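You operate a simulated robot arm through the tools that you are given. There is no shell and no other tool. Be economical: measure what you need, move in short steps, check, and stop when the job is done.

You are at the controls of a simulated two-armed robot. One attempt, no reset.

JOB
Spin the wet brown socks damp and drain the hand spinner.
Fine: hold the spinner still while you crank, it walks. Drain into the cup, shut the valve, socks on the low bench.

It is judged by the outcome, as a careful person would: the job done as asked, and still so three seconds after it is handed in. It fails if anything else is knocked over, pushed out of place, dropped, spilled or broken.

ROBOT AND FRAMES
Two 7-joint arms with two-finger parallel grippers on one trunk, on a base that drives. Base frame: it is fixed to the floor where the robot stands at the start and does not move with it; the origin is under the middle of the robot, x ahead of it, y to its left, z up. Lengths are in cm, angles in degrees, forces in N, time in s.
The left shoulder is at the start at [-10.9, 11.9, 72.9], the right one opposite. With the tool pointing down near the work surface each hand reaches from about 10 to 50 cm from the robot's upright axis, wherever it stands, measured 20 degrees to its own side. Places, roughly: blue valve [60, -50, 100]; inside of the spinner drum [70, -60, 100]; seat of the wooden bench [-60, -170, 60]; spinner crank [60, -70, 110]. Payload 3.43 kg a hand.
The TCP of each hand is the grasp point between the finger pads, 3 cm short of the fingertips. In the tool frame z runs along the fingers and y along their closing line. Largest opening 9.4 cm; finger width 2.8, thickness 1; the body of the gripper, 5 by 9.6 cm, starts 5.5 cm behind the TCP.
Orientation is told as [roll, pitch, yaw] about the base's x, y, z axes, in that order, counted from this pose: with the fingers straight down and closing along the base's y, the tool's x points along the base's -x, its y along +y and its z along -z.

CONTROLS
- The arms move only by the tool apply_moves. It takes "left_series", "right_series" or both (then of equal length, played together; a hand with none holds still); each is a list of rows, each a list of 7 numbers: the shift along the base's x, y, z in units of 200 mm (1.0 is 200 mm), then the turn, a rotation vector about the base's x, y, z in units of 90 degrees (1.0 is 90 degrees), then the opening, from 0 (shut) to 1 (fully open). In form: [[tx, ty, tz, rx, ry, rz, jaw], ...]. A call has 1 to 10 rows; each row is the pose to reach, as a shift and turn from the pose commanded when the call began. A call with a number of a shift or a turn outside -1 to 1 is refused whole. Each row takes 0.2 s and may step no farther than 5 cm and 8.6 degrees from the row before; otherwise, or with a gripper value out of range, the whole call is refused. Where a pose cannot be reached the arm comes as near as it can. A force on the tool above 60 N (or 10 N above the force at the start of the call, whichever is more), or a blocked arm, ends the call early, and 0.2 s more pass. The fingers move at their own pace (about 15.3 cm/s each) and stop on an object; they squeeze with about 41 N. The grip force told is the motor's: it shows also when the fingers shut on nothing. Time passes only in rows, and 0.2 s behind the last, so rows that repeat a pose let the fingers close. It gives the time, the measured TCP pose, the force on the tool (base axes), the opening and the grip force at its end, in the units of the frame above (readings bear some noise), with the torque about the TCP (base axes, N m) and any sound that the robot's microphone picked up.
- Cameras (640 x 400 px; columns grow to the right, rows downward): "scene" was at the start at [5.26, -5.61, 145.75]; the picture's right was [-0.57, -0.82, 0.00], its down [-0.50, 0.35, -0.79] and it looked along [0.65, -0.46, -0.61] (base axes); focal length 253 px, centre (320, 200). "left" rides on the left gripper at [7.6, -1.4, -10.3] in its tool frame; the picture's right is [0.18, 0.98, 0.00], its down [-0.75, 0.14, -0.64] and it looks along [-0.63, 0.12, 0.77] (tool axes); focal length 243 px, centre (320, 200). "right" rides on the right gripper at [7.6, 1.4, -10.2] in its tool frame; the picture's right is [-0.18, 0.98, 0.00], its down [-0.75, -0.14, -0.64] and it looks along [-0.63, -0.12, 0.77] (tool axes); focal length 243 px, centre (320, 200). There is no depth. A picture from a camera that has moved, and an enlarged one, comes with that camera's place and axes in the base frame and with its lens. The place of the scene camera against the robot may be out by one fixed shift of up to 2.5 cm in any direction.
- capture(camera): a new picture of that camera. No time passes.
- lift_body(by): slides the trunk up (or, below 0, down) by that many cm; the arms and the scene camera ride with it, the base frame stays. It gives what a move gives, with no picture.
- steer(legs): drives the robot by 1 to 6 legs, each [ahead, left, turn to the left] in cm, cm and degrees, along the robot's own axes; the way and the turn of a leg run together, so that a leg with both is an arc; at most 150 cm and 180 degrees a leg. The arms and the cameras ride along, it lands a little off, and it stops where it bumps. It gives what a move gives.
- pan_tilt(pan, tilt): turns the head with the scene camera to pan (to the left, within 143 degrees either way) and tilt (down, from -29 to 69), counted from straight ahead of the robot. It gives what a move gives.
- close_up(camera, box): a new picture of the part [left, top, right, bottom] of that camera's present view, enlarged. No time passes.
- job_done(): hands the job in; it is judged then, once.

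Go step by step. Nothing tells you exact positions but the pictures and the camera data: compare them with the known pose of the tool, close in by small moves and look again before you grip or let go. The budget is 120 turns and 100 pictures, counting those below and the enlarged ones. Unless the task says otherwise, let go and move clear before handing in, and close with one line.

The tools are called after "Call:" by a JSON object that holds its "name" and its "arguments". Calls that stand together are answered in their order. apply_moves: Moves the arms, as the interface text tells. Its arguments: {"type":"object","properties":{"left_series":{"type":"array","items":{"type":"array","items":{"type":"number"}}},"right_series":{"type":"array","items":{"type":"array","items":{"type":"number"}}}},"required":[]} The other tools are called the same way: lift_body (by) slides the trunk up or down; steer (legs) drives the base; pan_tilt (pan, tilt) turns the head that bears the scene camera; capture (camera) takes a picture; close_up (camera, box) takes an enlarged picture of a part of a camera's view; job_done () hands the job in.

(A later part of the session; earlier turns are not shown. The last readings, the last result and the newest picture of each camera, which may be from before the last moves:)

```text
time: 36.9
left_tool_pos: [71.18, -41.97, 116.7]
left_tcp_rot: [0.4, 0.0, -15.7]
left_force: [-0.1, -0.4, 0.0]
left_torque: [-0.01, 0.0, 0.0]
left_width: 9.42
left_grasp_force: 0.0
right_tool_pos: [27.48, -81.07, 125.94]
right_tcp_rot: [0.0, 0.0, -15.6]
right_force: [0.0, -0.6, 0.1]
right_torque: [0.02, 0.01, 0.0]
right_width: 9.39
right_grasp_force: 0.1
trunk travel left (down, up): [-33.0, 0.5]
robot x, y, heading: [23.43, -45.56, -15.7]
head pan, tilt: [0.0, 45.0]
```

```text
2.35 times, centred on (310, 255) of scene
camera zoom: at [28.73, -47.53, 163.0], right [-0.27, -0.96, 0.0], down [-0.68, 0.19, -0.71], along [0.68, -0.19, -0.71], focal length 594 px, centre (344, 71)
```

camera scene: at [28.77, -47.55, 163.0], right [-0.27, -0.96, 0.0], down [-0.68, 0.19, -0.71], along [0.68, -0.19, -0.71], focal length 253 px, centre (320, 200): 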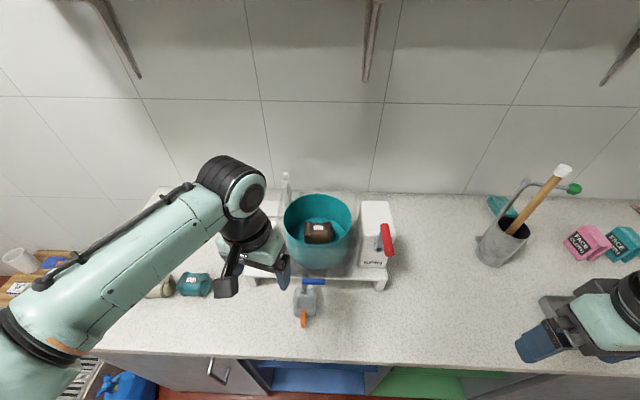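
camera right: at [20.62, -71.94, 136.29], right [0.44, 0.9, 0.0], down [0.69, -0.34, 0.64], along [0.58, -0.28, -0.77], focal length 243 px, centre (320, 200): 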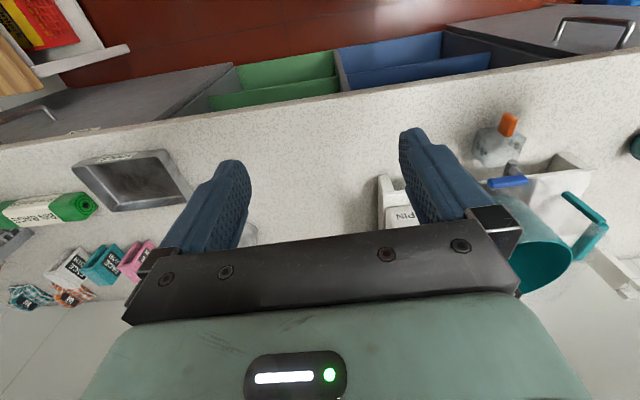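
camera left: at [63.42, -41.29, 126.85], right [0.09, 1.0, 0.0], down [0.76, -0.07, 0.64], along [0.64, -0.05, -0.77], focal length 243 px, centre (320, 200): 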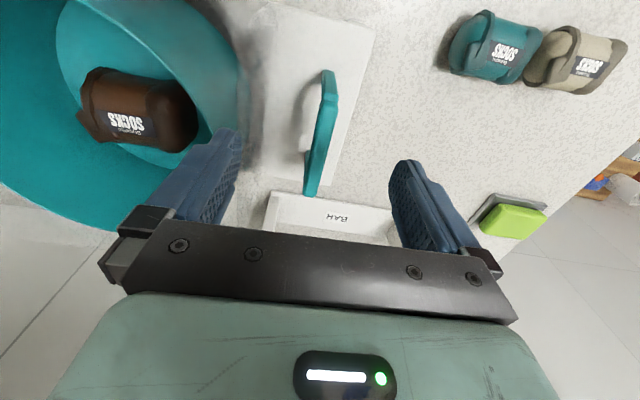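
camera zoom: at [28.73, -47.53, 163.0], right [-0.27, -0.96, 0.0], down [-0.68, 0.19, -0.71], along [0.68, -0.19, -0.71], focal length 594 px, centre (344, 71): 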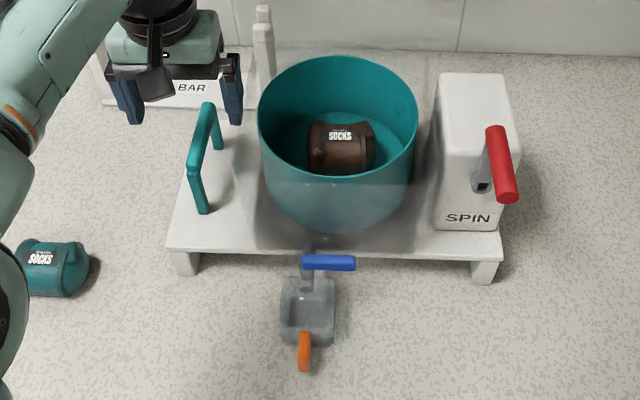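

Handle bar centre is (74, −42.1, 106.5). Closing partially to clear the drum, I'll descend around it.

Call:
{"name": "apply_moves", "arguments": {"left_series": [[0.06, 0.0, 0, 0, 0, 0, 0.55], [0.12, -0.003, -0.1, 0, 0, 0, 0.55], [0.12, -0.003, -0.3, 0, 0, 0, 0.55], [0.12, -0.003, -0.42, 0, 0, 0, 0.55], [0.12, -0.003, -0.5, 0, 0, 0, 0.55]]}}

Call:
{"name": "capture", "arguments": {"camera": "left"}}

Call:
{"name": "close_up", "arguments": {"camera": "scene", "box": [200, 170, 420, 340]}}

```text
time: 38.0
left_tool_pos: [73.55, -42.04, 106.56]
left_tcp_rot: [0.2, -0.1, -15.8]
left_force: [0.2, 0.7, 0.0]
left_torque: [-0.01, 0.03, -0.02]
left_width: 5.15
left_grasp_force: 0.1
right_tool_pos: [27.55, -81.05, 126.01]
right_tcp_rot: [0.1, 0.0, -15.7]
right_force: [-0.1, 0.1, -0.2]
right_torque: [0.01, 0.01, 0.0]
right_width: 9.4
right_grasp_force: 0.0
trunk travel left (down, up): [-33.0, 0.5]
robot x, y, heading: [23.66, -46.06, -15.6]
head pan, tilt: [0.0, 45.0]
```

```text
64 pictures are left
camera left: at [65.8, -41.43, 116.81], right [0.09, 1.0, 0.0], down [0.76, -0.07, 0.64], along [0.64, -0.05, -0.77], focal length 243 px, centre (320, 200)
```

left: 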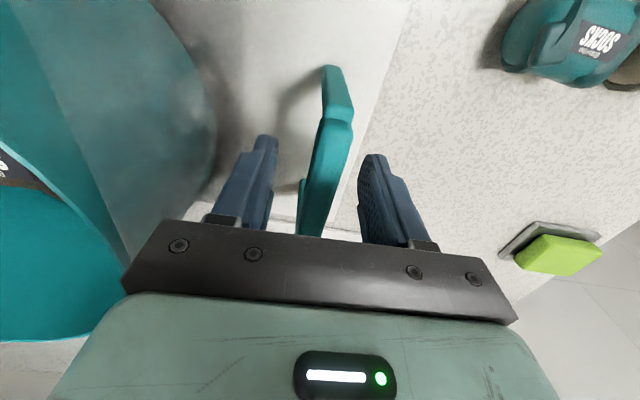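

```text
2.35 times, centred on (310, 255) of scene
camera zoom: at [28.79, -47.53, 163.0], right [-0.27, -0.96, 0.0], down [-0.68, 0.19, -0.71], along [0.68, -0.19, -0.71], focal length 594 px, centre (344, 71)
```

zoom: 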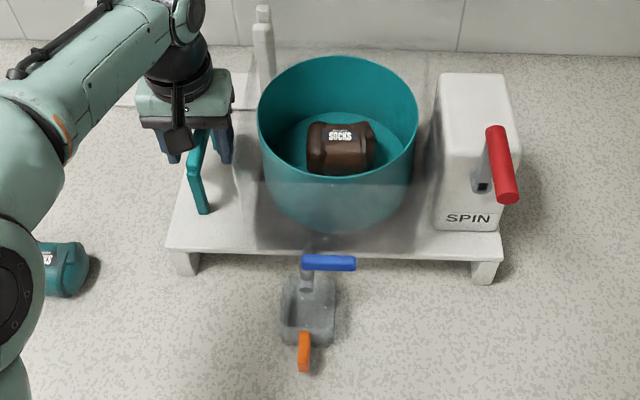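

The handle sits between the fingers; closing.

Call:
{"name": "apply_moves", "arguments": {"left_series": [[0, 0, -0.01, 0, 0, 0, 0.3], [0, 0, -0.01, 0, 0, 0, 0.1], [0, 0, -0.01, 0, 0, 0, 0], [0, 0, -0.01, 0, 0, 0, 0]], "right_series": [[0.2, 0.02, 0, 0, 0, 0, 1], [0.4, 0.04, 0, 0, 0, 0, 1], [0.6, 0.08, 0, 0, 0, 0, 1], [0.8, 0.12, 0, 0, 0, 0, 1]]}}

Call:
{"name": "capture", "arguments": {"camera": "right"}}

Call:
{"name": "capture", "arguments": {"camera": "scene"}}

```text
time: 39.0
left_tool_pos: [73.51, -42.06, 106.54]
left_tcp_rot: [0.2, 0.0, -15.9]
left_force: [2.3, 2.5, 4.8]
left_torque: [0.14, 0.92, -0.84]
left_width: 2.08
left_grasp_force: 41.4
right_tool_pos: [43.46, -78.69, 125.98]
right_tcp_rot: [0.1, -0.1, -15.6]
right_force: [1.2, -0.3, 0.5]
right_torque: [0.02, -0.03, 0.02]
right_width: 9.37
right_grasp_force: 0.1
trunk travel left (down, up): [-33.0, 0.5]
robot x, y, heading: [23.39, -45.52, -15.6]
head pan, tilt: [0.0, 45.0]
```

```text
62 pictures are left
camera right: at [36.52, -75.17, 136.35], right [0.44, 0.9, 0.0], down [0.69, -0.34, 0.64], along [0.58, -0.28, -0.77], focal length 243 px, centre (320, 200)
```

right: 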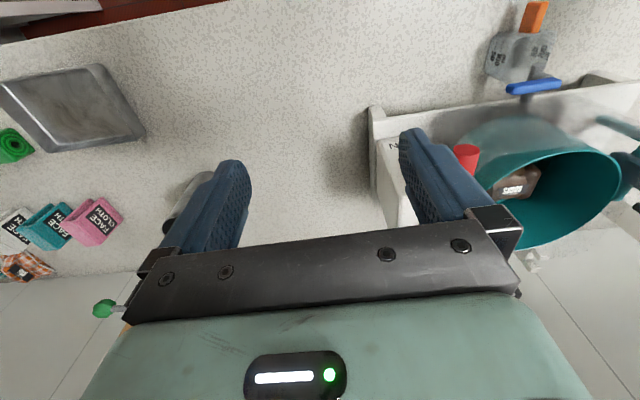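

```text
61 pictures are left
camera scene: at [28.81, -47.49, 163.01], right [-0.27, -0.96, 0.0], down [-0.68, 0.19, -0.71], along [0.68, -0.19, -0.71], focal length 253 px, centre (320, 200)
```

scene: 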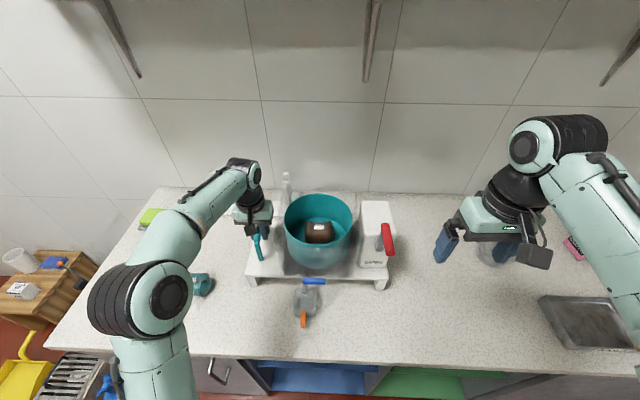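

Left hand has the handle firmly. Crank knob tip is about (52, −68, 118); I'll bring the right hand above it for a view.

Call:
{"name": "apply_moves", "arguments": {"right_series": [[0.05, 0.15, 0.1, 0, 0, 0, 1], [0.15, 0.35, 0.15, 0, 0, 0, 1], [0.25, 0.5, 0.15, 0, 0, 0, 1], [0.3, 0.54, 0.15, 0, 0, 0, 1], [0.3, 0.54, 0.15, 0, 0, 0, 1]]}}

Call:
{"name": "capture", "arguments": {"camera": "right"}}

Call:
{"name": "close_up", "arguments": {"camera": "scene", "box": [260, 150, 480, 330]}}

```text
time: 40.2
left_tool_pos: [73.56, -42.21, 106.5]
left_tcp_rot: [0.3, 0.1, -15.8]
left_force: [-2.2, 1.6, 1.1]
left_torque: [-0.08, -0.13, -0.98]
left_width: 2.09
left_grasp_force: 41.2
right_tool_pos: [49.37, -67.86, 128.92]
right_tcp_rot: [0.0, 0.0, -15.6]
right_force: [-0.1, 0.1, -0.4]
right_torque: [0.01, 0.01, -0.01]
right_width: 9.41
right_grasp_force: 0.0
trunk travel left (down, up): [-33.0, 0.5]
robot x, y, heading: [23.18, -46.04, -15.6]
head pan, tilt: [0.0, 45.0]
```

```text
60 pictures are left
camera right: at [42.41, -64.42, 139.29], right [0.44, 0.9, 0.0], down [0.69, -0.34, 0.64], along [0.58, -0.28, -0.77], focal length 243 px, centre (320, 200)
```

right: 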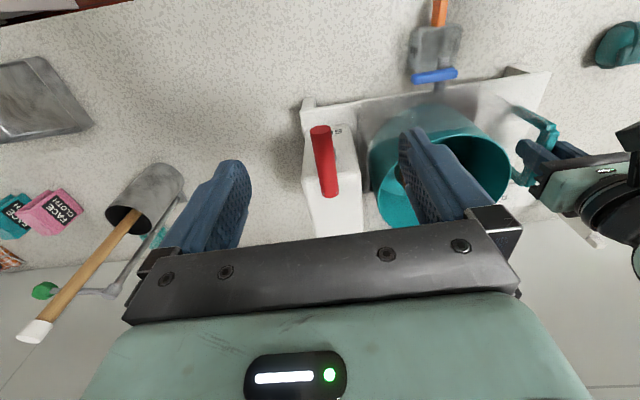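

```text
2.22 times, centred on (370, 240) of scene
camera zoom: at [28.73, -47.51, 163.01], right [-0.27, -0.96, 0.0], down [-0.68, 0.19, -0.71], along [0.68, -0.19, -0.71], focal length 561 px, centre (209, 111)
```

zoom: 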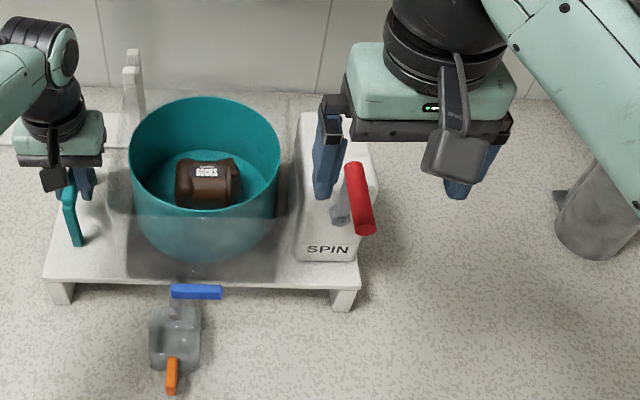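

Knob tip at (51.2, −68.5, 118), running 7 cm inward; crank pivot ≈ (58.3, −71.1, 108.7), crank radius ≈ 9 and now at top. I'll descend onto the outer part of the knob.

Call:
{"name": "apply_moves", "arguments": {"right_series": [[0.08, -0.03, 0, 0, 0, 0, 0.6], [0.163, -0.053, -0.1, 0, 0, 0, 0.5], [0.163, -0.053, -0.3, 0, 0, 0, 0.5], [0.163, -0.053, -0.45, 0, 0, 0, 0.5], [0.163, -0.053, -0.545, 0, 0, 0, 0.5], [0.163, -0.053, -0.545, 0, 0, 0, 0.5]]}}

Call:
{"name": "capture", "arguments": {"camera": "right"}}

Call:
{"name": "close_up", "arguments": {"camera": "scene", "box": [260, 150, 480, 330]}}

```text
time: 41.6
left_tool_pos: [73.54, -42.16, 106.48]
left_tcp_rot: [0.3, -0.1, -15.8]
left_force: [-1.7, 0.8, 1.3]
left_torque: [-0.03, 0.08, -0.91]
left_width: 2.06
left_grasp_force: 40.9
right_tool_pos: [52.77, -69.05, 117.99]
right_tcp_rot: [0.1, 0.0, -15.5]
right_force: [0.6, 0.7, 0.2]
right_torque: [0.02, 0.0, 0.0]
right_width: 4.71
right_grasp_force: 0.1
trunk travel left (down, up): [-33.0, 0.5]
robot x, y, heading: [23.72, -45.68, -15.7]
head pan, tilt: [0.0, 45.0]
```

```text
58 pictures are left
camera right: at [45.71, -65.56, 128.34], right [0.44, 0.9, 0.0], down [0.69, -0.34, 0.64], along [0.58, -0.28, -0.77], focal length 243 px, centre (320, 200)
```

right: 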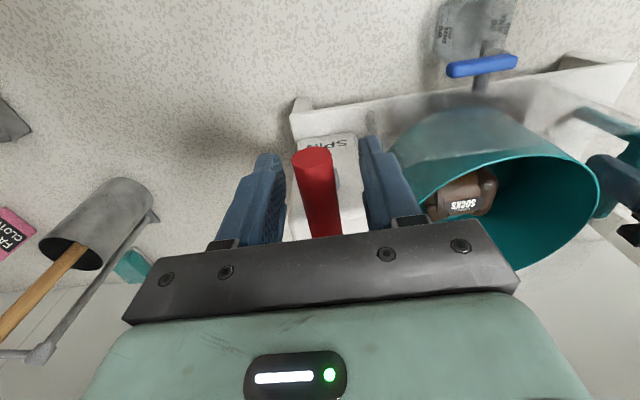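

```text
2.22 times, centred on (370, 240) of scene
camera zoom: at [28.73, -47.52, 163.01], right [-0.27, -0.96, 0.0], down [-0.68, 0.19, -0.71], along [0.68, -0.19, -0.71], focal length 561 px, centre (209, 111)
```

zoom: 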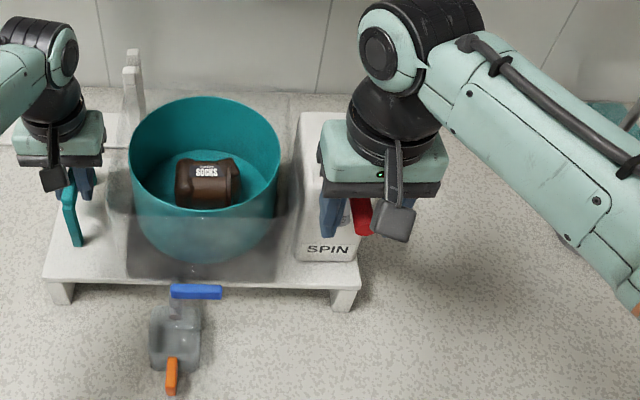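

Knob is between the fingers. Close on it and try the first 60° of a turn.

Call:
{"name": "apply_moves", "arguments": {"right_series": [[0, 0, 0, 0, 0, 0, 0.2], [0, 0, 0, 0, 0, 0, 0], [0, 0, 0, 0, 0, 0, 0]]}}

Call:
{"name": "apply_moves", "arguments": {"right_series": [[-0.0327, -0.1158, -0.0158, 0, 0, 0, 0], [-0.0632, -0.2237, -0.0623, 0, 0, 0, 0], [-0.0632, -0.2237, -0.0623, 0, 0, 0, 0]]}}

Call:
{"name": "capture", "arguments": {"camera": "right"}}

Call:
{"name": "close_up", "arguments": {"camera": "scene", "box": [260, 150, 480, 330]}}

```text
time: 42.5
left_tool_pos: [73.42, -42.04, 106.58]
left_tcp_rot: [0.3, 0.1, -15.8]
left_force: [-1.7, 4.8, 2.8]
left_torque: [-0.19, -0.2, -0.86]
left_width: 2.05
left_grasp_force: 41.0
right_tool_pos: [52.66, -69.03, 118.1]
right_tcp_rot: [0.0, 0.0, -15.7]
right_force: [1.2, -5.6, 0.3]
right_torque: [-0.2, -0.09, -1.07]
right_width: 2.41
right_grasp_force: 41.1
trunk travel left (down, up): [-33.0, 0.5]
robot x, y, heading: [23.52, -46.09, -15.7]
head pan, tilt: [0.0, 45.0]
```

```text
time: 43.2
left_tool_pos: [73.57, -42.15, 106.5]
left_tcp_rot: [0.3, 0.1, -15.8]
left_force: [-9.1, -2.4, 6.5]
left_torque: [0.08, 0.82, -1.04]
left_width: 2.09
left_grasp_force: 40.9
right_tool_pos: [51.4, -73.61, 116.62]
right_tcp_rot: [0.0, 0.2, -15.7]
right_force: [7.4, 0.2, -0.2]
right_torque: [-0.05, 0.38, -1.03]
right_width: 2.41
right_grasp_force: 41.2
trunk travel left (down, up): [-33.0, 0.5]
robot x, y, heading: [23.46, -46.03, -15.7]
head pan, tilt: [0.0, 45.0]
```

```text
56 pictures are left
camera right: at [44.47, -70.17, 126.99], right [0.44, 0.9, 0.0], down [0.69, -0.34, 0.64], along [0.57, -0.28, -0.77], focal length 243 px, centre (320, 200)
```

right: 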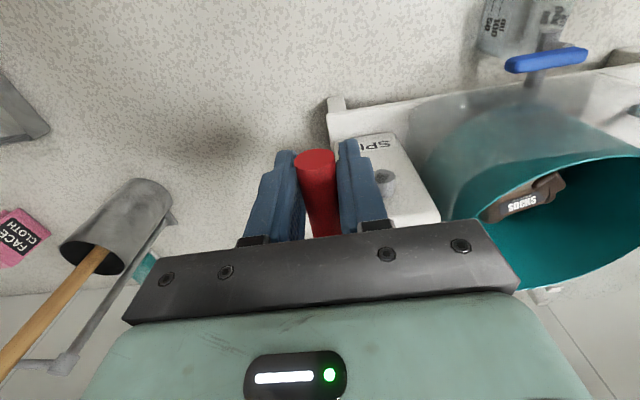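

```text
2.22 times, centred on (370, 240) of scene
camera zoom: at [28.8, -47.57, 163.0], right [-0.27, -0.96, 0.0], down [-0.68, 0.19, -0.71], along [0.68, -0.19, -0.71], focal length 561 px, centre (209, 111)
```

zoom: 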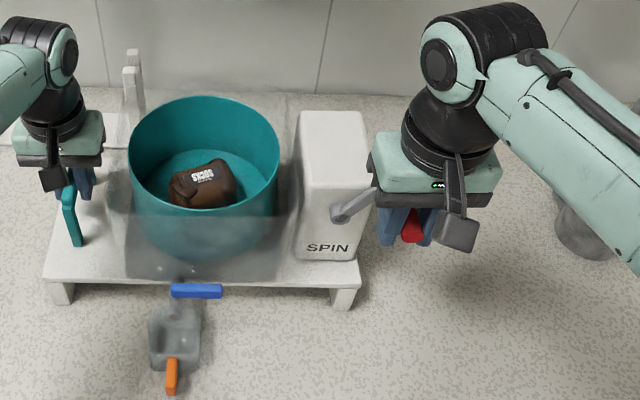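

The crank turns easily and the socks spin. Data fits a radius near 8.5 cm; I'll go on to 90° and check the forces.

Call:
{"name": "apply_moves", "arguments": {"right_series": [[-0.0213, -0.0754, -0.0729, 0, 0, 0, 0], [-0.0369, -0.1304, -0.1502, 0, 0, 0, 0], [-0.0484, -0.1712, -0.2527, 0, 0, 0, 0], [-0.0524, -0.1852, -0.3627, 0, 0, 0, 0], [-0.0524, -0.1852, -0.3627, 0, 0, 0, 0]]}}

Call:
{"name": "capture", "arguments": {"camera": "right"}}

Call:
{"name": "close_up", "arguments": {"camera": "scene", "box": [260, 150, 480, 330]}}

```text
time: 44.5
left_tool_pos: [73.59, -42.02, 106.48]
left_tcp_rot: [0.4, 0.0, -15.6]
left_force: [-6.2, 3.7, 1.8]
left_torque: [-0.14, -0.08, -1.0]
left_width: 2.06
left_grasp_force: 40.6
right_tool_pos: [50.24, -77.32, 109.39]
right_tcp_rot: [-0.1, 0.2, -15.5]
right_force: [4.8, -3.9, -0.3]
right_torque: [-0.13, -0.17, -0.85]
right_width: 2.44
right_grasp_force: 40.7
trunk travel left (down, up): [-33.0, 0.5]
robot x, y, heading: [24.06, -46.22, -15.9]
head pan, tilt: [0.0, 45.0]
```

```text
54 pictures are left
camera right: at [43.34, -73.82, 119.73], right [0.44, 0.9, 0.0], down [0.69, -0.34, 0.64], along [0.57, -0.28, -0.77], focal length 243 px, centre (320, 200)
```

right: 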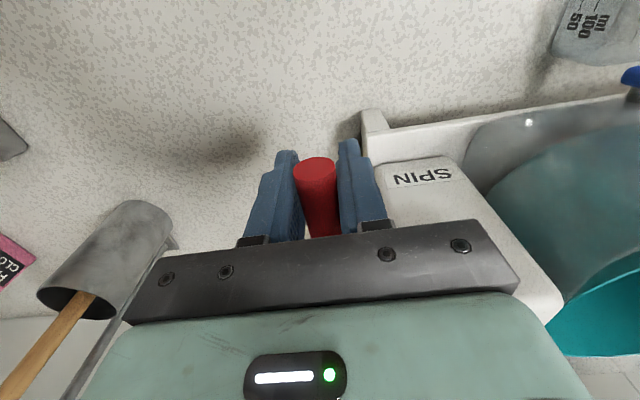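

```text
2.22 times, centred on (370, 240) of scene
camera zoom: at [28.75, -47.55, 163.0], right [-0.27, -0.96, 0.0], down [-0.68, 0.19, -0.71], along [0.68, -0.19, -0.71], focal length 561 px, centre (209, 111)
```

zoom: 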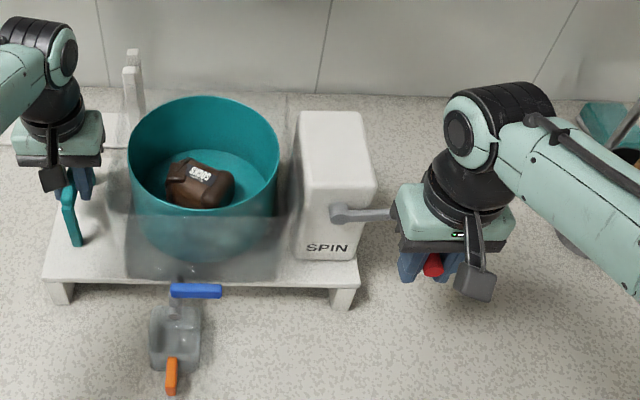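

Crank arm is horizontal; radius ≈ 8.6, pivot z ≈ 109.5. Continue to the bottom (180°) and check clearances.

Call:
{"name": "apply_moves", "arguments": {"right_series": [[0.0143, 0.0505, -0.2175, 0, 0, 0, 0], [0.0571, 0.202, -0.375, 0, 0, 0, 0], [0.1156, 0.4089, -0.4325, 0, 0, 0, 0], [0.1156, 0.4089, -0.4325, 0, 0, 0, 0]]}}

Call:
{"name": "capture", "arguments": {"camera": "right"}}

Call:
{"name": "close_up", "arguments": {"camera": "scene", "box": [260, 150, 480, 330]}}

```text
time: 45.5
left_tool_pos: [73.16, -42.86, 106.55]
left_tcp_rot: [0.0, 0.1, -16.4]
left_force: [-12.3, -11.3, 11.6]
left_torque: [-0.37, 0.68, -0.95]
left_width: 2.05
left_grasp_force: 40.9
right_tool_pos: [52.67, -68.94, 101.0]
right_tcp_rot: [0.3, -0.4, -15.5]
right_force: [10.0, 7.3, -9.1]
right_torque: [-0.59, -0.46, -0.85]
right_width: 2.42
right_grasp_force: 40.7
trunk travel left (down, up): [-33.0, 0.5]
robot x, y, heading: [23.66, -45.74, -15.7]
head pan, tilt: [0.0, 45.0]
```

```text
52 pictures are left
camera right: at [45.63, -65.53, 111.28], right [0.44, 0.9, 0.01], down [0.68, -0.34, 0.64], along [0.58, -0.28, -0.76], focal length 243 px, centre (320, 200)
```

right: 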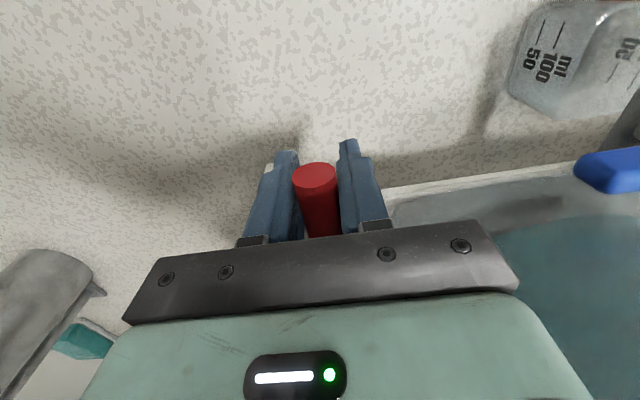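

```text
2.22 times, centred on (370, 240) of scene
camera zoom: at [28.62, -47.81, 163.01], right [-0.27, -0.96, 0.0], down [-0.68, 0.19, -0.71], along [0.68, -0.19, -0.71], focal length 561 px, centre (209, 111)
```

zoom: 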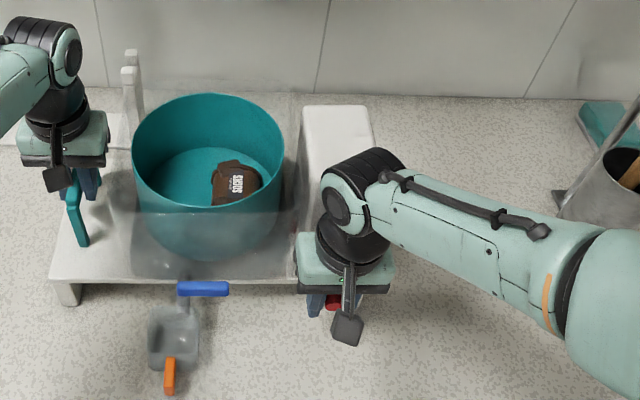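

At the bottom all clear; slight internal force and ~0.7 cm give at the left hand. Continue up the left side to the top.

Call:
{"name": "apply_moves", "arguments": {"right_series": [[0.0585, 0.2068, 0.0575, 0, 0, 0, 0], [0.1013, 0.3583, 0.215, 0, 0, 0, 0], [0.117, 0.4137, 0.43, 0, 0, 0, 0], [0.117, 0.4137, 0.43, 0, 0, 0, 0]]}}

Call:
{"name": "close_up", "arguments": {"camera": "scene", "box": [260, 150, 480, 330]}}

```text
time: 46.0
left_tool_pos: [74.19, -40.38, 106.63]
left_tcp_rot: [1.9, -0.3, -14.6]
left_force: [-5.2, 4.1, 8.0]
left_torque: [-0.14, 0.44, -0.87]
left_width: 2.23
left_grasp_force: 40.9
right_tool_pos: [54.08, -64.38, 103.63]
right_tcp_rot: [-1.2, 0.7, -16.9]
right_force: [6.1, -1.2, -12.4]
right_torque: [0.57, -0.03, -0.51]
right_width: 2.41
right_grasp_force: 41.1
trunk travel left (down, up): [-33.0, 0.5]
robot x, y, heading: [23.12, -45.86, -15.7]
head pan, tilt: [0.0, 45.0]
stopped in row 2 (left hand): the force on the tool passed its limit at 82 N (the readings are from after the stop); the commanded pose is now the measured one
```

```text
2.22 times, centred on (370, 240) of scene
camera zoom: at [28.8, -47.54, 162.99], right [-0.27, -0.96, 0.0], down [-0.68, 0.19, -0.71], along [0.68, -0.19, -0.71], focal length 561 px, centre (209, 111)
```

zoom: 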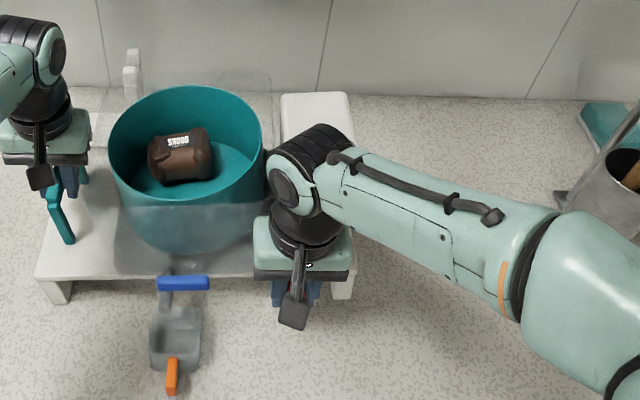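

The force limit tripped and the spinner shifted ~1.8 cm left; I suspect the upright right wrist is touching the SPIN box. I'll tilt the right tool back (fingers pointing forward-down) about the knob, keeping TCP, and look.

Call:
{"name": "apply_moves", "arguments": {"right_series": [[-0.021, -0.075, 0, -0.0, -0.0, 0, 0]]}}

Call:
{"name": "apply_moves", "arguments": {"right_series": [[0, 0, 0, -0.021, -0.075, 0, 0], [0, 0, 0, -0.042, -0.15, 0, 0], [0, 0, 0, -0.063, -0.225, 0, 0], [0, 0, 0, -0.084, -0.3, 0, 0], [0, 0, 0, -0.106, -0.374, 0, 0], [0, 0, 0, -0.106, -0.374, 0, 0]]}}

Call:
{"name": "capture", "arguments": {"camera": "scene"}}

Call:
{"name": "close_up", "arguments": {"camera": "scene", "box": [220, 150, 440, 330]}}

```text
time: 46.4
left_tool_pos: [74.08, -40.87, 106.64]
left_tcp_rot: [1.7, -0.4, -14.7]
left_force: [-13.2, -9.6, 12.6]
left_torque: [-0.35, 0.76, -1.21]
left_width: 2.24
left_grasp_force: 40.8
right_tool_pos: [53.61, -65.88, 103.64]
right_tcp_rot: [-1.2, 0.6, -16.8]
right_force: [8.8, 7.0, -9.9]
right_torque: [-0.58, -0.48, -0.49]
right_width: 2.42
right_grasp_force: 40.9
trunk travel left (down, up): [-33.0, 0.5]
robot x, y, heading: [23.55, -45.91, -15.6]
head pan, tilt: [0.0, 45.0]
```

```text
time: 47.8
left_tool_pos: [74.18, -40.23, 106.58]
left_tcp_rot: [2.1, -0.3, -14.2]
left_force: [-1.4, 1.7, 6.8]
left_torque: [-0.58, -0.01, -0.86]
left_width: 2.26
left_grasp_force: 41.1
right_tool_pos: [53.47, -65.77, 103.5]
right_tcp_rot: [-0.3, -34.1, -17.1]
right_force: [-0.9, -2.9, -11.2]
right_torque: [0.47, 0.94, 0.09]
right_width: 2.37
right_grasp_force: 40.7
trunk travel left (down, up): [-33.0, 0.5]
robot x, y, heading: [23.3, -46.01, -15.6]
head pan, tilt: [0.0, 45.0]
```

```text
49 pictures are left
camera scene: at [28.78, -47.58, 163.0], right [-0.27, -0.96, 0.0], down [-0.68, 0.19, -0.71], along [0.68, -0.19, -0.71], focal length 253 px, centre (320, 200)
```

scene: 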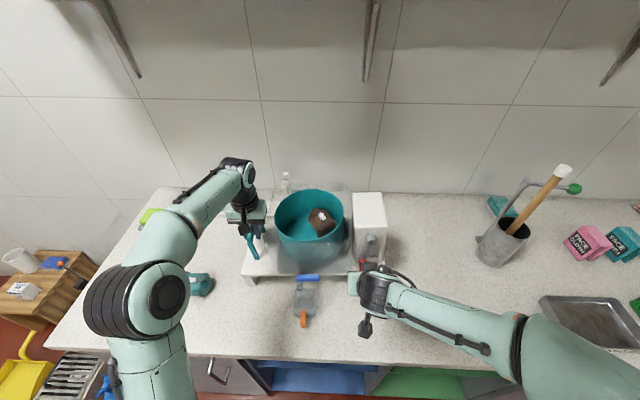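

```text
2.22 times, centred on (330, 240) of scene
camera zoom: at [28.78, -47.58, 163.0], right [-0.27, -0.96, 0.0], down [-0.68, 0.19, -0.71], along [0.68, -0.19, -0.71], focal length 561 px, centre (298, 111)
```

zoom: 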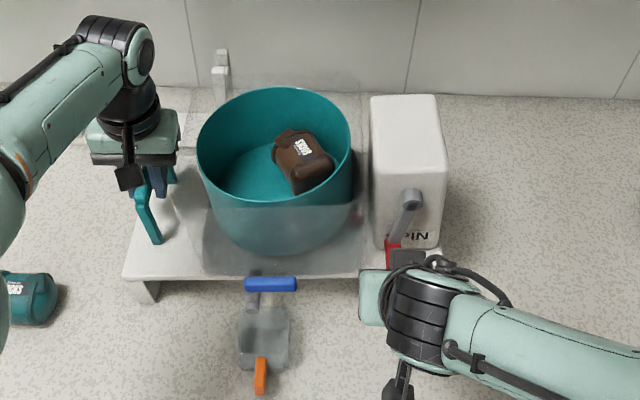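

Now clear: the wrist had pushed the SPIN end ~2.5 cm back and the unit ~1.7 cm left. With both hands gripping I'll bring the spinner back to its original place in a coordinated move.

Call:
{"name": "apply_moves", "arguments": {"left_series": [[-0.008, -0.023, 0, 0, 0, -0.014, 0], [-0.017, -0.047, 0, 0, 0, -0.028, 0], [-0.025, -0.07, 0, 0, 0, -0.042, 0], [-0.034, -0.0935, 0, 0, 0, -0.055, 0], [-0.034, -0.0935, 0, 0, 0, -0.055, 0]], "right_series": [[-0.036, -0.011, 0, 0, 0, -0.014, 0], [-0.071, -0.022, 0, 0, 0, -0.028, 0], [-0.107, -0.033, 0, 0, 0, -0.042, 0], [-0.1425, -0.0445, 0, 0, 0, -0.055, 0], [-0.1425, -0.0445, 0, 0, 0, -0.055, 0]]}}

Call:
{"name": "close_up", "arguments": {"camera": "scene", "box": [220, 150, 440, 330]}}

```text
time: 49.0
left_tool_pos: [73.53, -42.31, 106.53]
left_tcp_rot: [1.9, -0.4, -19.5]
left_force: [-7.8, -4.9, 11.3]
left_torque: [-0.02, 0.98, -1.17]
left_width: 2.2
left_grasp_force: 41.6
right_tool_pos: [50.75, -66.79, 103.77]
right_tcp_rot: [-0.5, -34.3, -22.1]
right_force: [6.5, 3.8, -10.3]
right_torque: [-0.43, -0.49, 0.6]
right_width: 2.38
right_grasp_force: 40.9
trunk travel left (down, up): [-33.0, 0.5]
robot x, y, heading: [23.5, -45.85, -15.6]
head pan, tilt: [0.0, 45.0]
```

```text
2.22 times, centred on (330, 240) of scene
camera zoom: at [28.7, -47.56, 163.01], right [-0.27, -0.96, 0.0], down [-0.68, 0.19, -0.71], along [0.68, -0.19, -0.71], focal length 561 px, centre (298, 111)
```

zoom: 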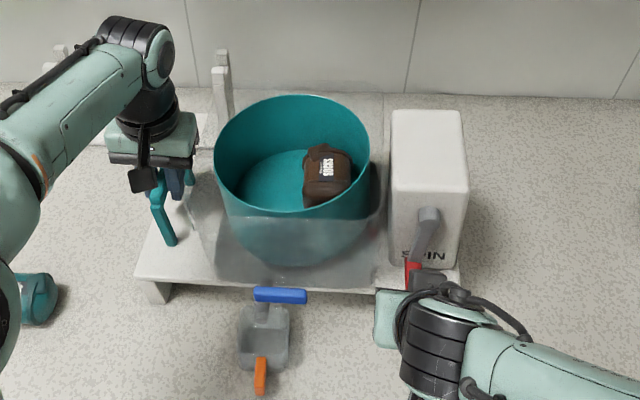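

The spinner is back about where it was. The knob seems to have slid toward my right fingertips; check with the right camera.

Call:
{"name": "capture", "arguments": {"camera": "right"}}

Call:
{"name": "close_up", "arguments": {"camera": "scene", "box": [330, 220, 420, 300]}}

```text
46 pictures are left
camera right: at [39.98, -60.76, 107.98], right [0.52, 0.85, 0.1], down [0.19, -0.22, 0.96], along [0.84, -0.47, -0.28], focal length 243 px, centre (320, 200)
```

right: 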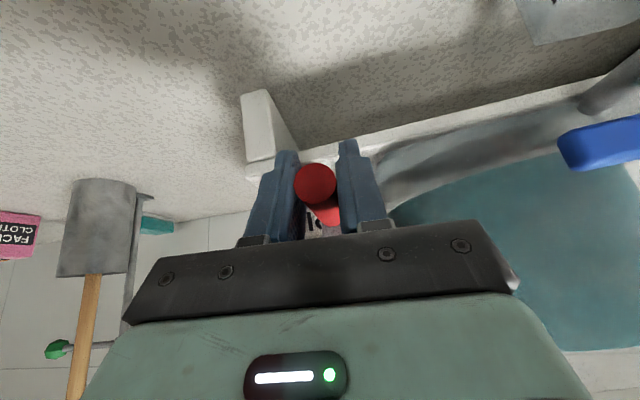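

```text
5.00 times, centred on (375, 260) of scene
camera zoom: at [28.7, -47.56, 163.01], right [-0.27, -0.96, 0.0], down [-0.68, 0.19, -0.71], along [0.68, -0.19, -0.71], focal length 1263 px, centre (45, -100)
```

zoom: 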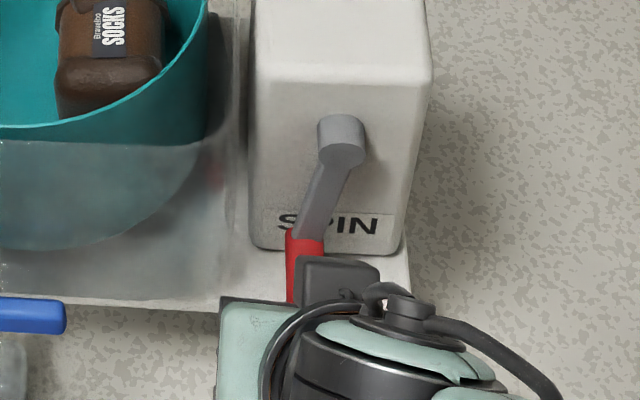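

Geometry suggests I'm holding the right end lifted ~1.5 cm. I'll lower it, open, slide the fingers 2 cm further along the knob and look.

Call:
{"name": "apply_moves", "arguments": {"right_series": [[0, 0, -0.04, 0, 0, 0, 0], [0, 0, -0.08, 0, 0, 0, 0], [0, 0, -0.08, 0, 0, 0, 0]]}}

Call:
{"name": "apply_moves", "arguments": {"right_series": [[0, 0, 0, 0, 0, 0, 0.3], [0, 0, 0, 0, 0, 0, 0.4], [0, 0, 0, 0, 0, 0, 0.4], [0, 0, 0, 0, 0, 0, 0.4]]}}

Call:
{"name": "capture", "arguments": {"camera": "right"}}

Call:
{"name": "close_up", "arguments": {"camera": "scene", "box": [220, 150, 440, 330]}}

```text
time: 49.8
left_tool_pos: [73.67, -42.22, 106.39]
left_tcp_rot: [2.0, -0.2, -19.4]
left_force: [-3.8, -3.6, 0.5]
left_torque: [-0.01, 0.83, -0.98]
left_width: 2.17
left_grasp_force: 41.2
right_tool_pos: [50.74, -66.74, 101.94]
right_tcp_rot: [-0.5, -34.1, -22.1]
right_force: [4.2, 2.3, -8.6]
right_torque: [-0.02, 0.11, 0.49]
right_width: 2.4
right_grasp_force: 40.7
trunk travel left (down, up): [-33.0, 0.5]
robot x, y, heading: [23.55, -45.54, -15.7]
head pan, tilt: [0.0, 45.0]
```

```text
time: 50.8
left_tool_pos: [73.64, -42.19, 106.6]
left_tcp_rot: [1.9, -0.4, -19.4]
left_force: [-1.1, 3.2, -2.7]
left_torque: [0.17, 1.09, -0.84]
left_width: 2.1
left_grasp_force: 41.5
right_tool_pos: [50.71, -66.67, 102.18]
right_tcp_rot: [-0.5, -34.2, -22.1]
right_force: [0.9, 0.1, 0.5]
right_torque: [0.05, 0.02, 0.0]
right_width: 3.74
right_grasp_force: 0.0
trunk travel left (down, up): [-33.0, 0.5]
robot x, y, heading: [23.71, -45.84, -15.6]
head pan, tilt: [0.0, 45.0]
```

```text
44 pictures are left
camera right: at [40.07, -60.69, 106.33], right [0.52, 0.85, 0.1], down [0.19, -0.22, 0.96], along [0.84, -0.47, -0.28], focal length 243 px, centre (320, 200)
```

right: 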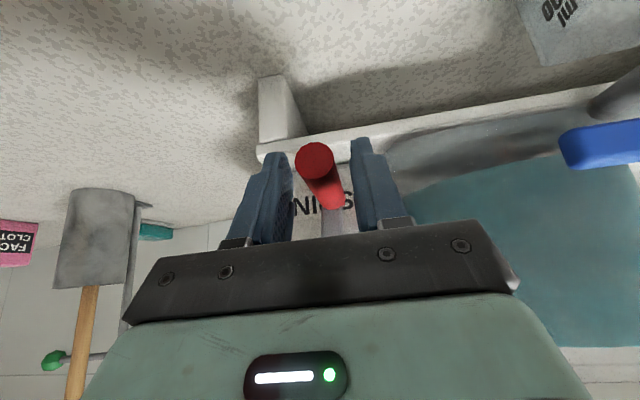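

```text
2.22 times, centred on (330, 240) of scene
camera zoom: at [28.82, -47.47, 163.0], right [-0.27, -0.96, 0.0], down [-0.68, 0.19, -0.71], along [0.68, -0.19, -0.71], focal length 561 px, centre (298, 111)
```

zoom: 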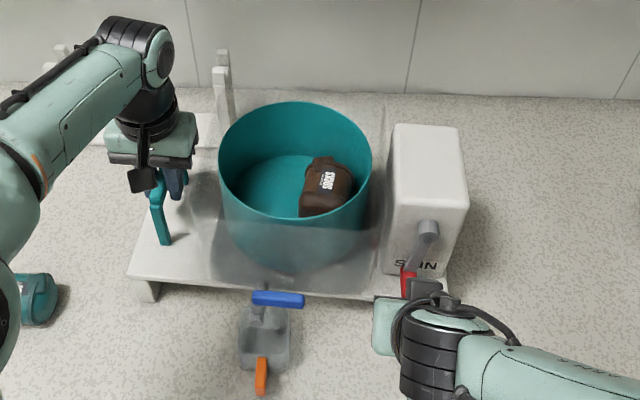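

Now it's seated again but turned ~4° too far toward me at the crank end. I'll regrip the knob deeper, then rotate the unit back gently with both hands.

Call:
{"name": "apply_moves", "arguments": {"right_series": [[0.0, 0.0, -0.06, 0, 0, 0, 0.4], [0.05, -0.015, -0.06, 0, 0, 0, 0.4], [0.096, -0.027, -0.06, 0, 0, 0, 0.4], [0.096, -0.027, -0.06, 0, 0, 0, 0.2], [0.096, -0.027, -0.06, 0, 0, 0, 0], [0.096, -0.027, -0.06, 0, 0, 0, 0]]}}

Call:
{"name": "apply_moves", "arguments": {"left_series": [[-0.002, -0.008, 0, 0, 0, 0.013, 0], [-0.004, -0.016, 0, 0, 0, 0.026, 0], [-0.007, -0.024, 0, 0, 0, 0.04, 0], [-0.007, -0.024, 0, 0, 0, 0.04, 0]], "right_series": [[0.024, -0.02, 0, 0, 0, 0.013, 0], [0.048, -0.04, 0, 0, 0, 0.026, 0], [0.071, -0.059, 0, 0, 0, 0.04, 0], [0.071, -0.059, 0, 0, 0, 0.04, 0]]}}

Call:
{"name": "capture", "arguments": {"camera": "right"}}

Call:
{"name": "close_up", "arguments": {"camera": "scene", "box": [220, 150, 440, 330]}}

```text
time: 52.2
left_tool_pos: [73.66, -42.2, 106.42]
left_tcp_rot: [2.0, -0.5, -19.2]
left_force: [7.2, 8.2, -3.4]
left_torque: [-0.24, 0.35, -0.92]
left_width: 2.11
left_grasp_force: 40.7
right_tool_pos: [52.68, -67.07, 100.91]
right_tcp_rot: [-0.6, -34.1, -22.0]
right_force: [-7.7, -8.5, 0.2]
right_torque: [0.18, -0.52, 0.99]
right_width: 2.38
right_grasp_force: 40.5
trunk travel left (down, up): [-33.0, 0.5]
robot x, y, heading: [23.36, -46.0, -15.5]
head pan, tilt: [0.0, 45.0]
```

```text
time: 53.2
left_tool_pos: [73.32, -42.66, 106.68]
left_tcp_rot: [1.9, -0.4, -15.7]
left_force: [7.9, 10.4, -3.2]
left_torque: [-0.5, -0.07, -0.93]
left_width: 2.09
left_grasp_force: 41.2
right_tool_pos: [54.06, -68.3, 101.06]
right_tcp_rot: [-0.5, -34.3, -18.5]
right_force: [-10.3, -8.7, 7.8]
right_torque: [0.25, -0.19, 0.77]
right_width: 2.4
right_grasp_force: 41.3
trunk travel left (down, up): [-33.0, 0.5]
robot x, y, heading: [23.92, -46.18, -15.6]
head pan, tilt: [0.0, 45.0]
```

```text
42 pictures are left
camera right: at [43.03, -63.04, 105.18], right [0.46, 0.88, 0.1], down [0.2, -0.21, 0.96], along [0.86, -0.42, -0.28], focal length 243 px, centre (320, 200)
```

right: 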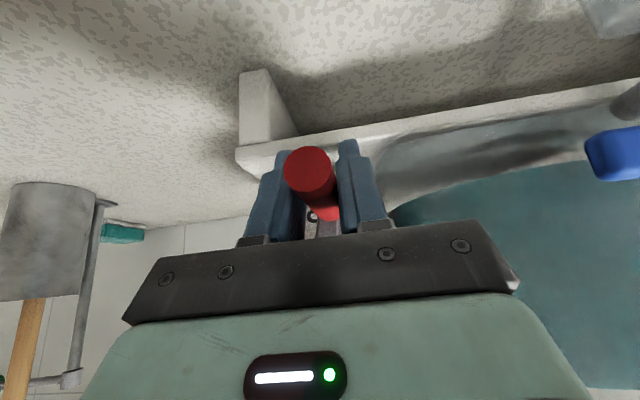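

```text
2.22 times, centred on (330, 240) of scene
camera zoom: at [28.72, -47.43, 163.01], right [-0.27, -0.96, 0.0], down [-0.68, 0.19, -0.71], along [0.68, -0.19, -0.71], focal length 561 px, centre (298, 111)
```

zoom: 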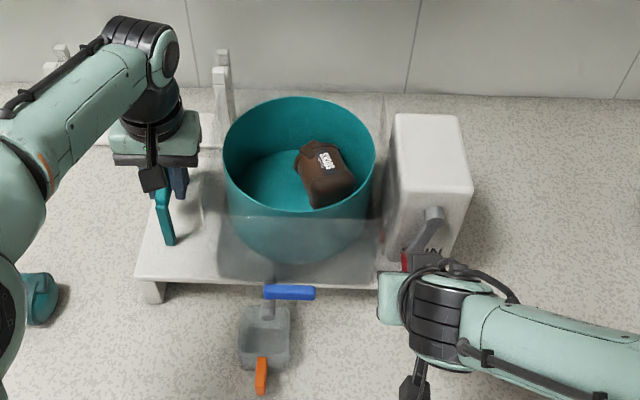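

Spinner is within ~0.7 cm of its original spot and the knob is well gripped. Continue up the left side with the tilted wrist, gently.

Call:
{"name": "apply_moves", "arguments": {"right_series": [[0.0272, 0.0962, 0.0465, 0, 0, 0, 0], [0.0509, 0.18, 0.113, 0, 0, 0, 0], [0.069, 0.2439, 0.2, 0, 0, 0, 0], [0.0804, 0.2843, 0.3015, 0, 0, 0, 0], [0.0843, 0.2982, 0.41, 0, 0, 0, 0], [0.0843, 0.2982, 0.41, 0, 0, 0, 0]]}}

Call:
{"name": "close_up", "arguments": {"camera": "scene", "box": [220, 150, 440, 330]}}

```text
time: 53.8
left_tool_pos: [73.94, -41.5, 106.47]
left_tcp_rot: [3.2, -0.8, -15.0]
left_force: [-0.1, 1.0, -1.9]
left_torque: [0.03, 1.2, -0.97]
left_width: 2.22
left_grasp_force: 40.7
right_tool_pos: [54.19, -65.92, 101.99]
right_tcp_rot: [-2.5, -32.7, -18.7]
right_force: [-0.3, -0.8, -10.1]
right_torque: [0.03, 0.06, 0.73]
right_width: 2.37
right_grasp_force: 41.0
trunk travel left (down, up): [-33.0, 0.5]
robot x, y, heading: [23.37, -46.09, -15.8]
head pan, tilt: [0.0, 45.0]
stopped in row 3 (right hand): the force on the tool passed its limit at 65 N (the readings are from after the stop); the commanded pose is now the measured one
```

```text
2.22 times, centred on (330, 240) of scene
camera zoom: at [28.87, -47.53, 162.99], right [-0.27, -0.96, 0.0], down [-0.68, 0.19, -0.71], along [0.68, -0.19, -0.71], focal length 561 px, centre (298, 111)
```

zoom: 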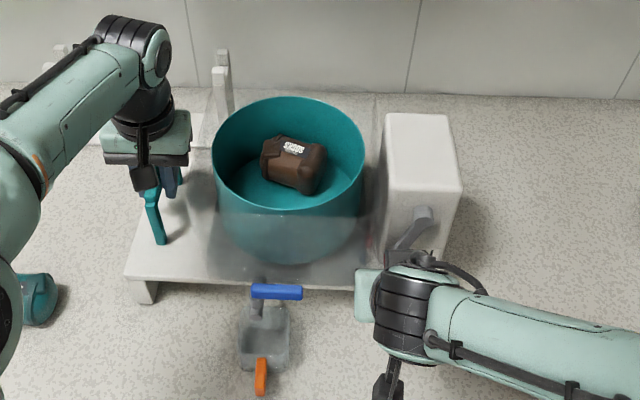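

The drum is geared up (socks whirl far more than the crank), so quick starts make large inertial forces. I'll put the spinner back ~1 cm to the right with both hands and then crank with gentle ramps.

Call:
{"name": "apply_moves", "arguments": {"left_series": [[-0.003, -0.012, 0, -0.008, 0, 0, 0], [-0.007, -0.024, 0, -0.016, 0, 0, 0], [-0.01, -0.036, 0, -0.024, 0, 0, 0], [-0.014, -0.05, 0, -0.03, 0, -0.004, 0], [-0.014, -0.05, 0, -0.03, 0, -0.004, 0]], "right_series": [[-0.003, -0.012, -0.006, 0.008, 0, 0, 0], [-0.007, -0.024, -0.012, 0.016, 0, 0, 0], [-0.01, -0.036, -0.018, 0.02, 0, 0, 0], [-0.014, -0.048, -0.022, 0.025, 0, 0, 0], [-0.014, -0.048, -0.022, 0.025, 0, 0, 0]]}}

Call:
{"name": "capture", "arguments": {"camera": "right"}}

Call:
{"name": "close_up", "arguments": {"camera": "scene", "box": [220, 150, 440, 330]}}

```text
time: 55.0
left_tool_pos: [73.79, -42.48, 106.74]
left_tcp_rot: [0.5, -1.7, -15.2]
left_force: [-1.4, 2.9, -3.0]
left_torque: [0.14, 0.48, -0.95]
left_width: 2.16
left_grasp_force: 41.1
right_tool_pos: [54.2, -67.02, 101.95]
right_tcp_rot: [0.4, -32.3, -20.2]
right_force: [1.9, -0.9, -3.0]
right_torque: [-0.22, -0.71, 0.75]
right_width: 2.36
right_grasp_force: 41.4
trunk travel left (down, up): [-33.0, 0.5]
robot x, y, heading: [23.64, -46.03, -15.3]
head pan, tilt: [0.0, 45.0]
```

```text
39 pictures are left
camera right: at [43.36, -61.55, 106.5], right [0.48, 0.87, 0.1], down [0.22, -0.24, 0.94], along [0.85, -0.43, -0.31], focal length 243 px, centre (320, 200)
```

right: 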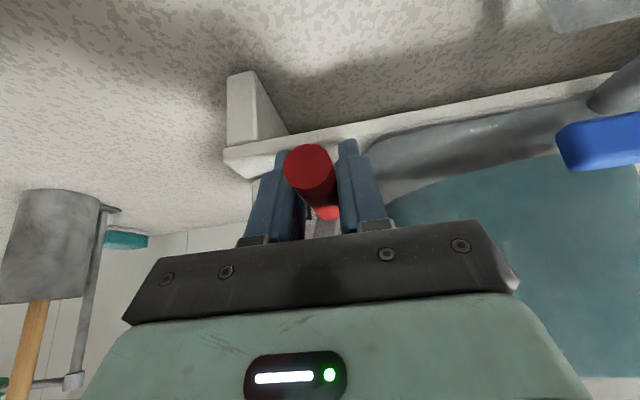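

```text
2.22 times, centred on (330, 240) of scene
camera zoom: at [28.85, -47.5, 163.01], right [-0.27, -0.96, 0.0], down [-0.68, 0.19, -0.71], along [0.68, -0.19, -0.71], focal length 561 px, centre (298, 111)
```

zoom: 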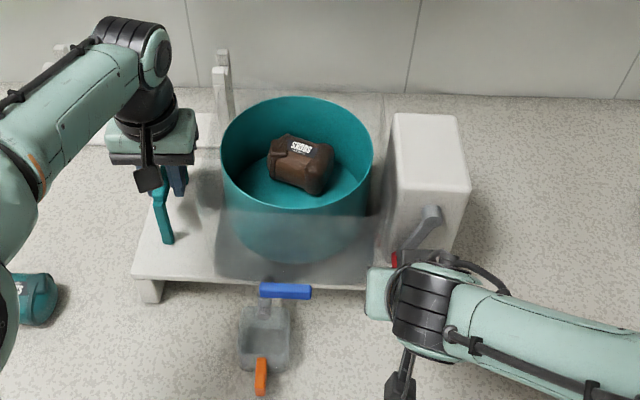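

Spinner is back in place. Now a gentle ramp from ~205° to 265°.

Call:
{"name": "apply_moves", "arguments": {"right_series": [[0.0035, 0.0125, 0.0065, 0, 0, 0, 0], [0.0106, 0.0375, 0.0205, 0, 0, 0, 0], [0.0205, 0.0726, 0.045, 0, 0, 0, 0], [0.0325, 0.115, 0.0835, 0, 0, 0, 0], [0.0453, 0.1602, 0.1395, 0, 0, 0, 0], [0.0552, 0.1953, 0.203, 0, 0, 0, 0], [0.0609, 0.2155, 0.2575, 0, 0, 0, 0], [0.0639, 0.2261, 0.3005, 0, 0, 0, 0], [0.0651, 0.2304, 0.3295, 0, 0, 0, 0], [0.0656, 0.2318, 0.344, 0, 0, 0, 0]]}}

Call:
{"name": "close_up", "arguments": {"camera": "scene", "box": [220, 150, 440, 330]}}

```text
time: 56.1
left_tool_pos: [74.32, -41.47, 106.89]
left_tcp_rot: [1.7, -2.3, -14.6]
left_force: [-0.2, 2.5, 3.4]
left_torque: [0.05, 1.08, -1.13]
left_width: 2.27
left_grasp_force: 41.5
right_tool_pos: [54.04, -65.5, 102.79]
right_tcp_rot: [-1.6, -30.8, -20.6]
right_force: [1.0, -1.5, -10.6]
right_torque: [0.1, -0.22, 0.68]
right_width: 2.39
right_grasp_force: 40.9
trunk travel left (down, up): [-33.0, 0.5]
robot x, y, heading: [23.24, -46.17, -15.5]
head pan, tilt: [0.0, 45.0]
stopped in row 5 (right hand): the force on the tool passed its limit at 62 N (the readings are from after the stop); the commanded pose is now the measured one
```

```text
2.22 times, centred on (330, 240) of scene
camera zoom: at [28.85, -47.56, 163.01], right [-0.27, -0.96, 0.0], down [-0.68, 0.19, -0.71], along [0.68, -0.19, -0.71], focal length 561 px, centre (298, 111)
```

zoom: 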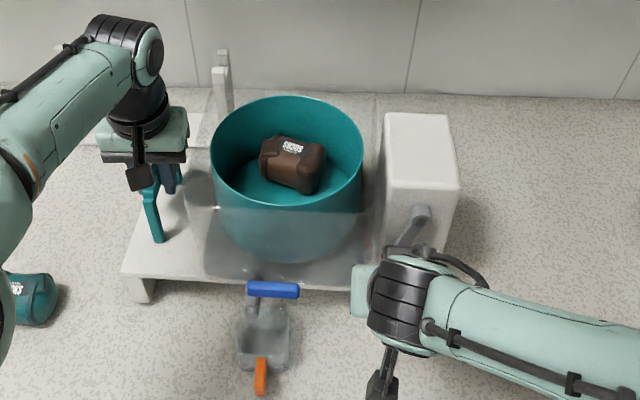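

Still blocked near 208°, so something hard is in the way. Look closely at the contact region.

Call:
{"name": "close_up", "arguments": {"camera": "right", "box": [200, 60, 480, 250]}}

Call:
{"name": "close_up", "arguments": {"camera": "scene", "box": [310, 210, 420, 300]}}

```text
2.11 times, centred on (340, 155) of right
camera zoom: at [43.53, -59.78, 107.64], right [0.51, 0.86, 0.07], down [0.25, -0.23, 0.94], along [0.82, -0.46, -0.33], focal length 511 px, centre (278, 295)
```

zoom: 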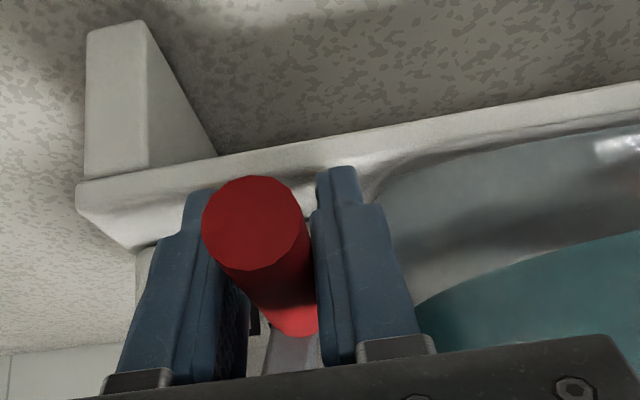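

```text
4.44 times, centred on (365, 255) of scene
camera zoom: at [28.85, -47.56, 163.01], right [-0.27, -0.96, 0.0], down [-0.68, 0.19, -0.71], along [0.68, -0.19, -0.71], focal length 1123 px, centre (120, -44)
```

zoom: 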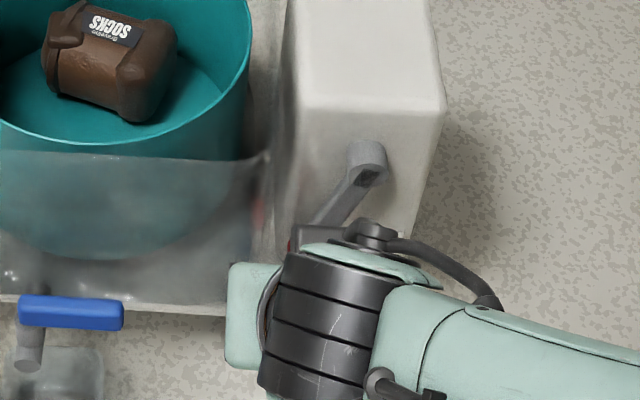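

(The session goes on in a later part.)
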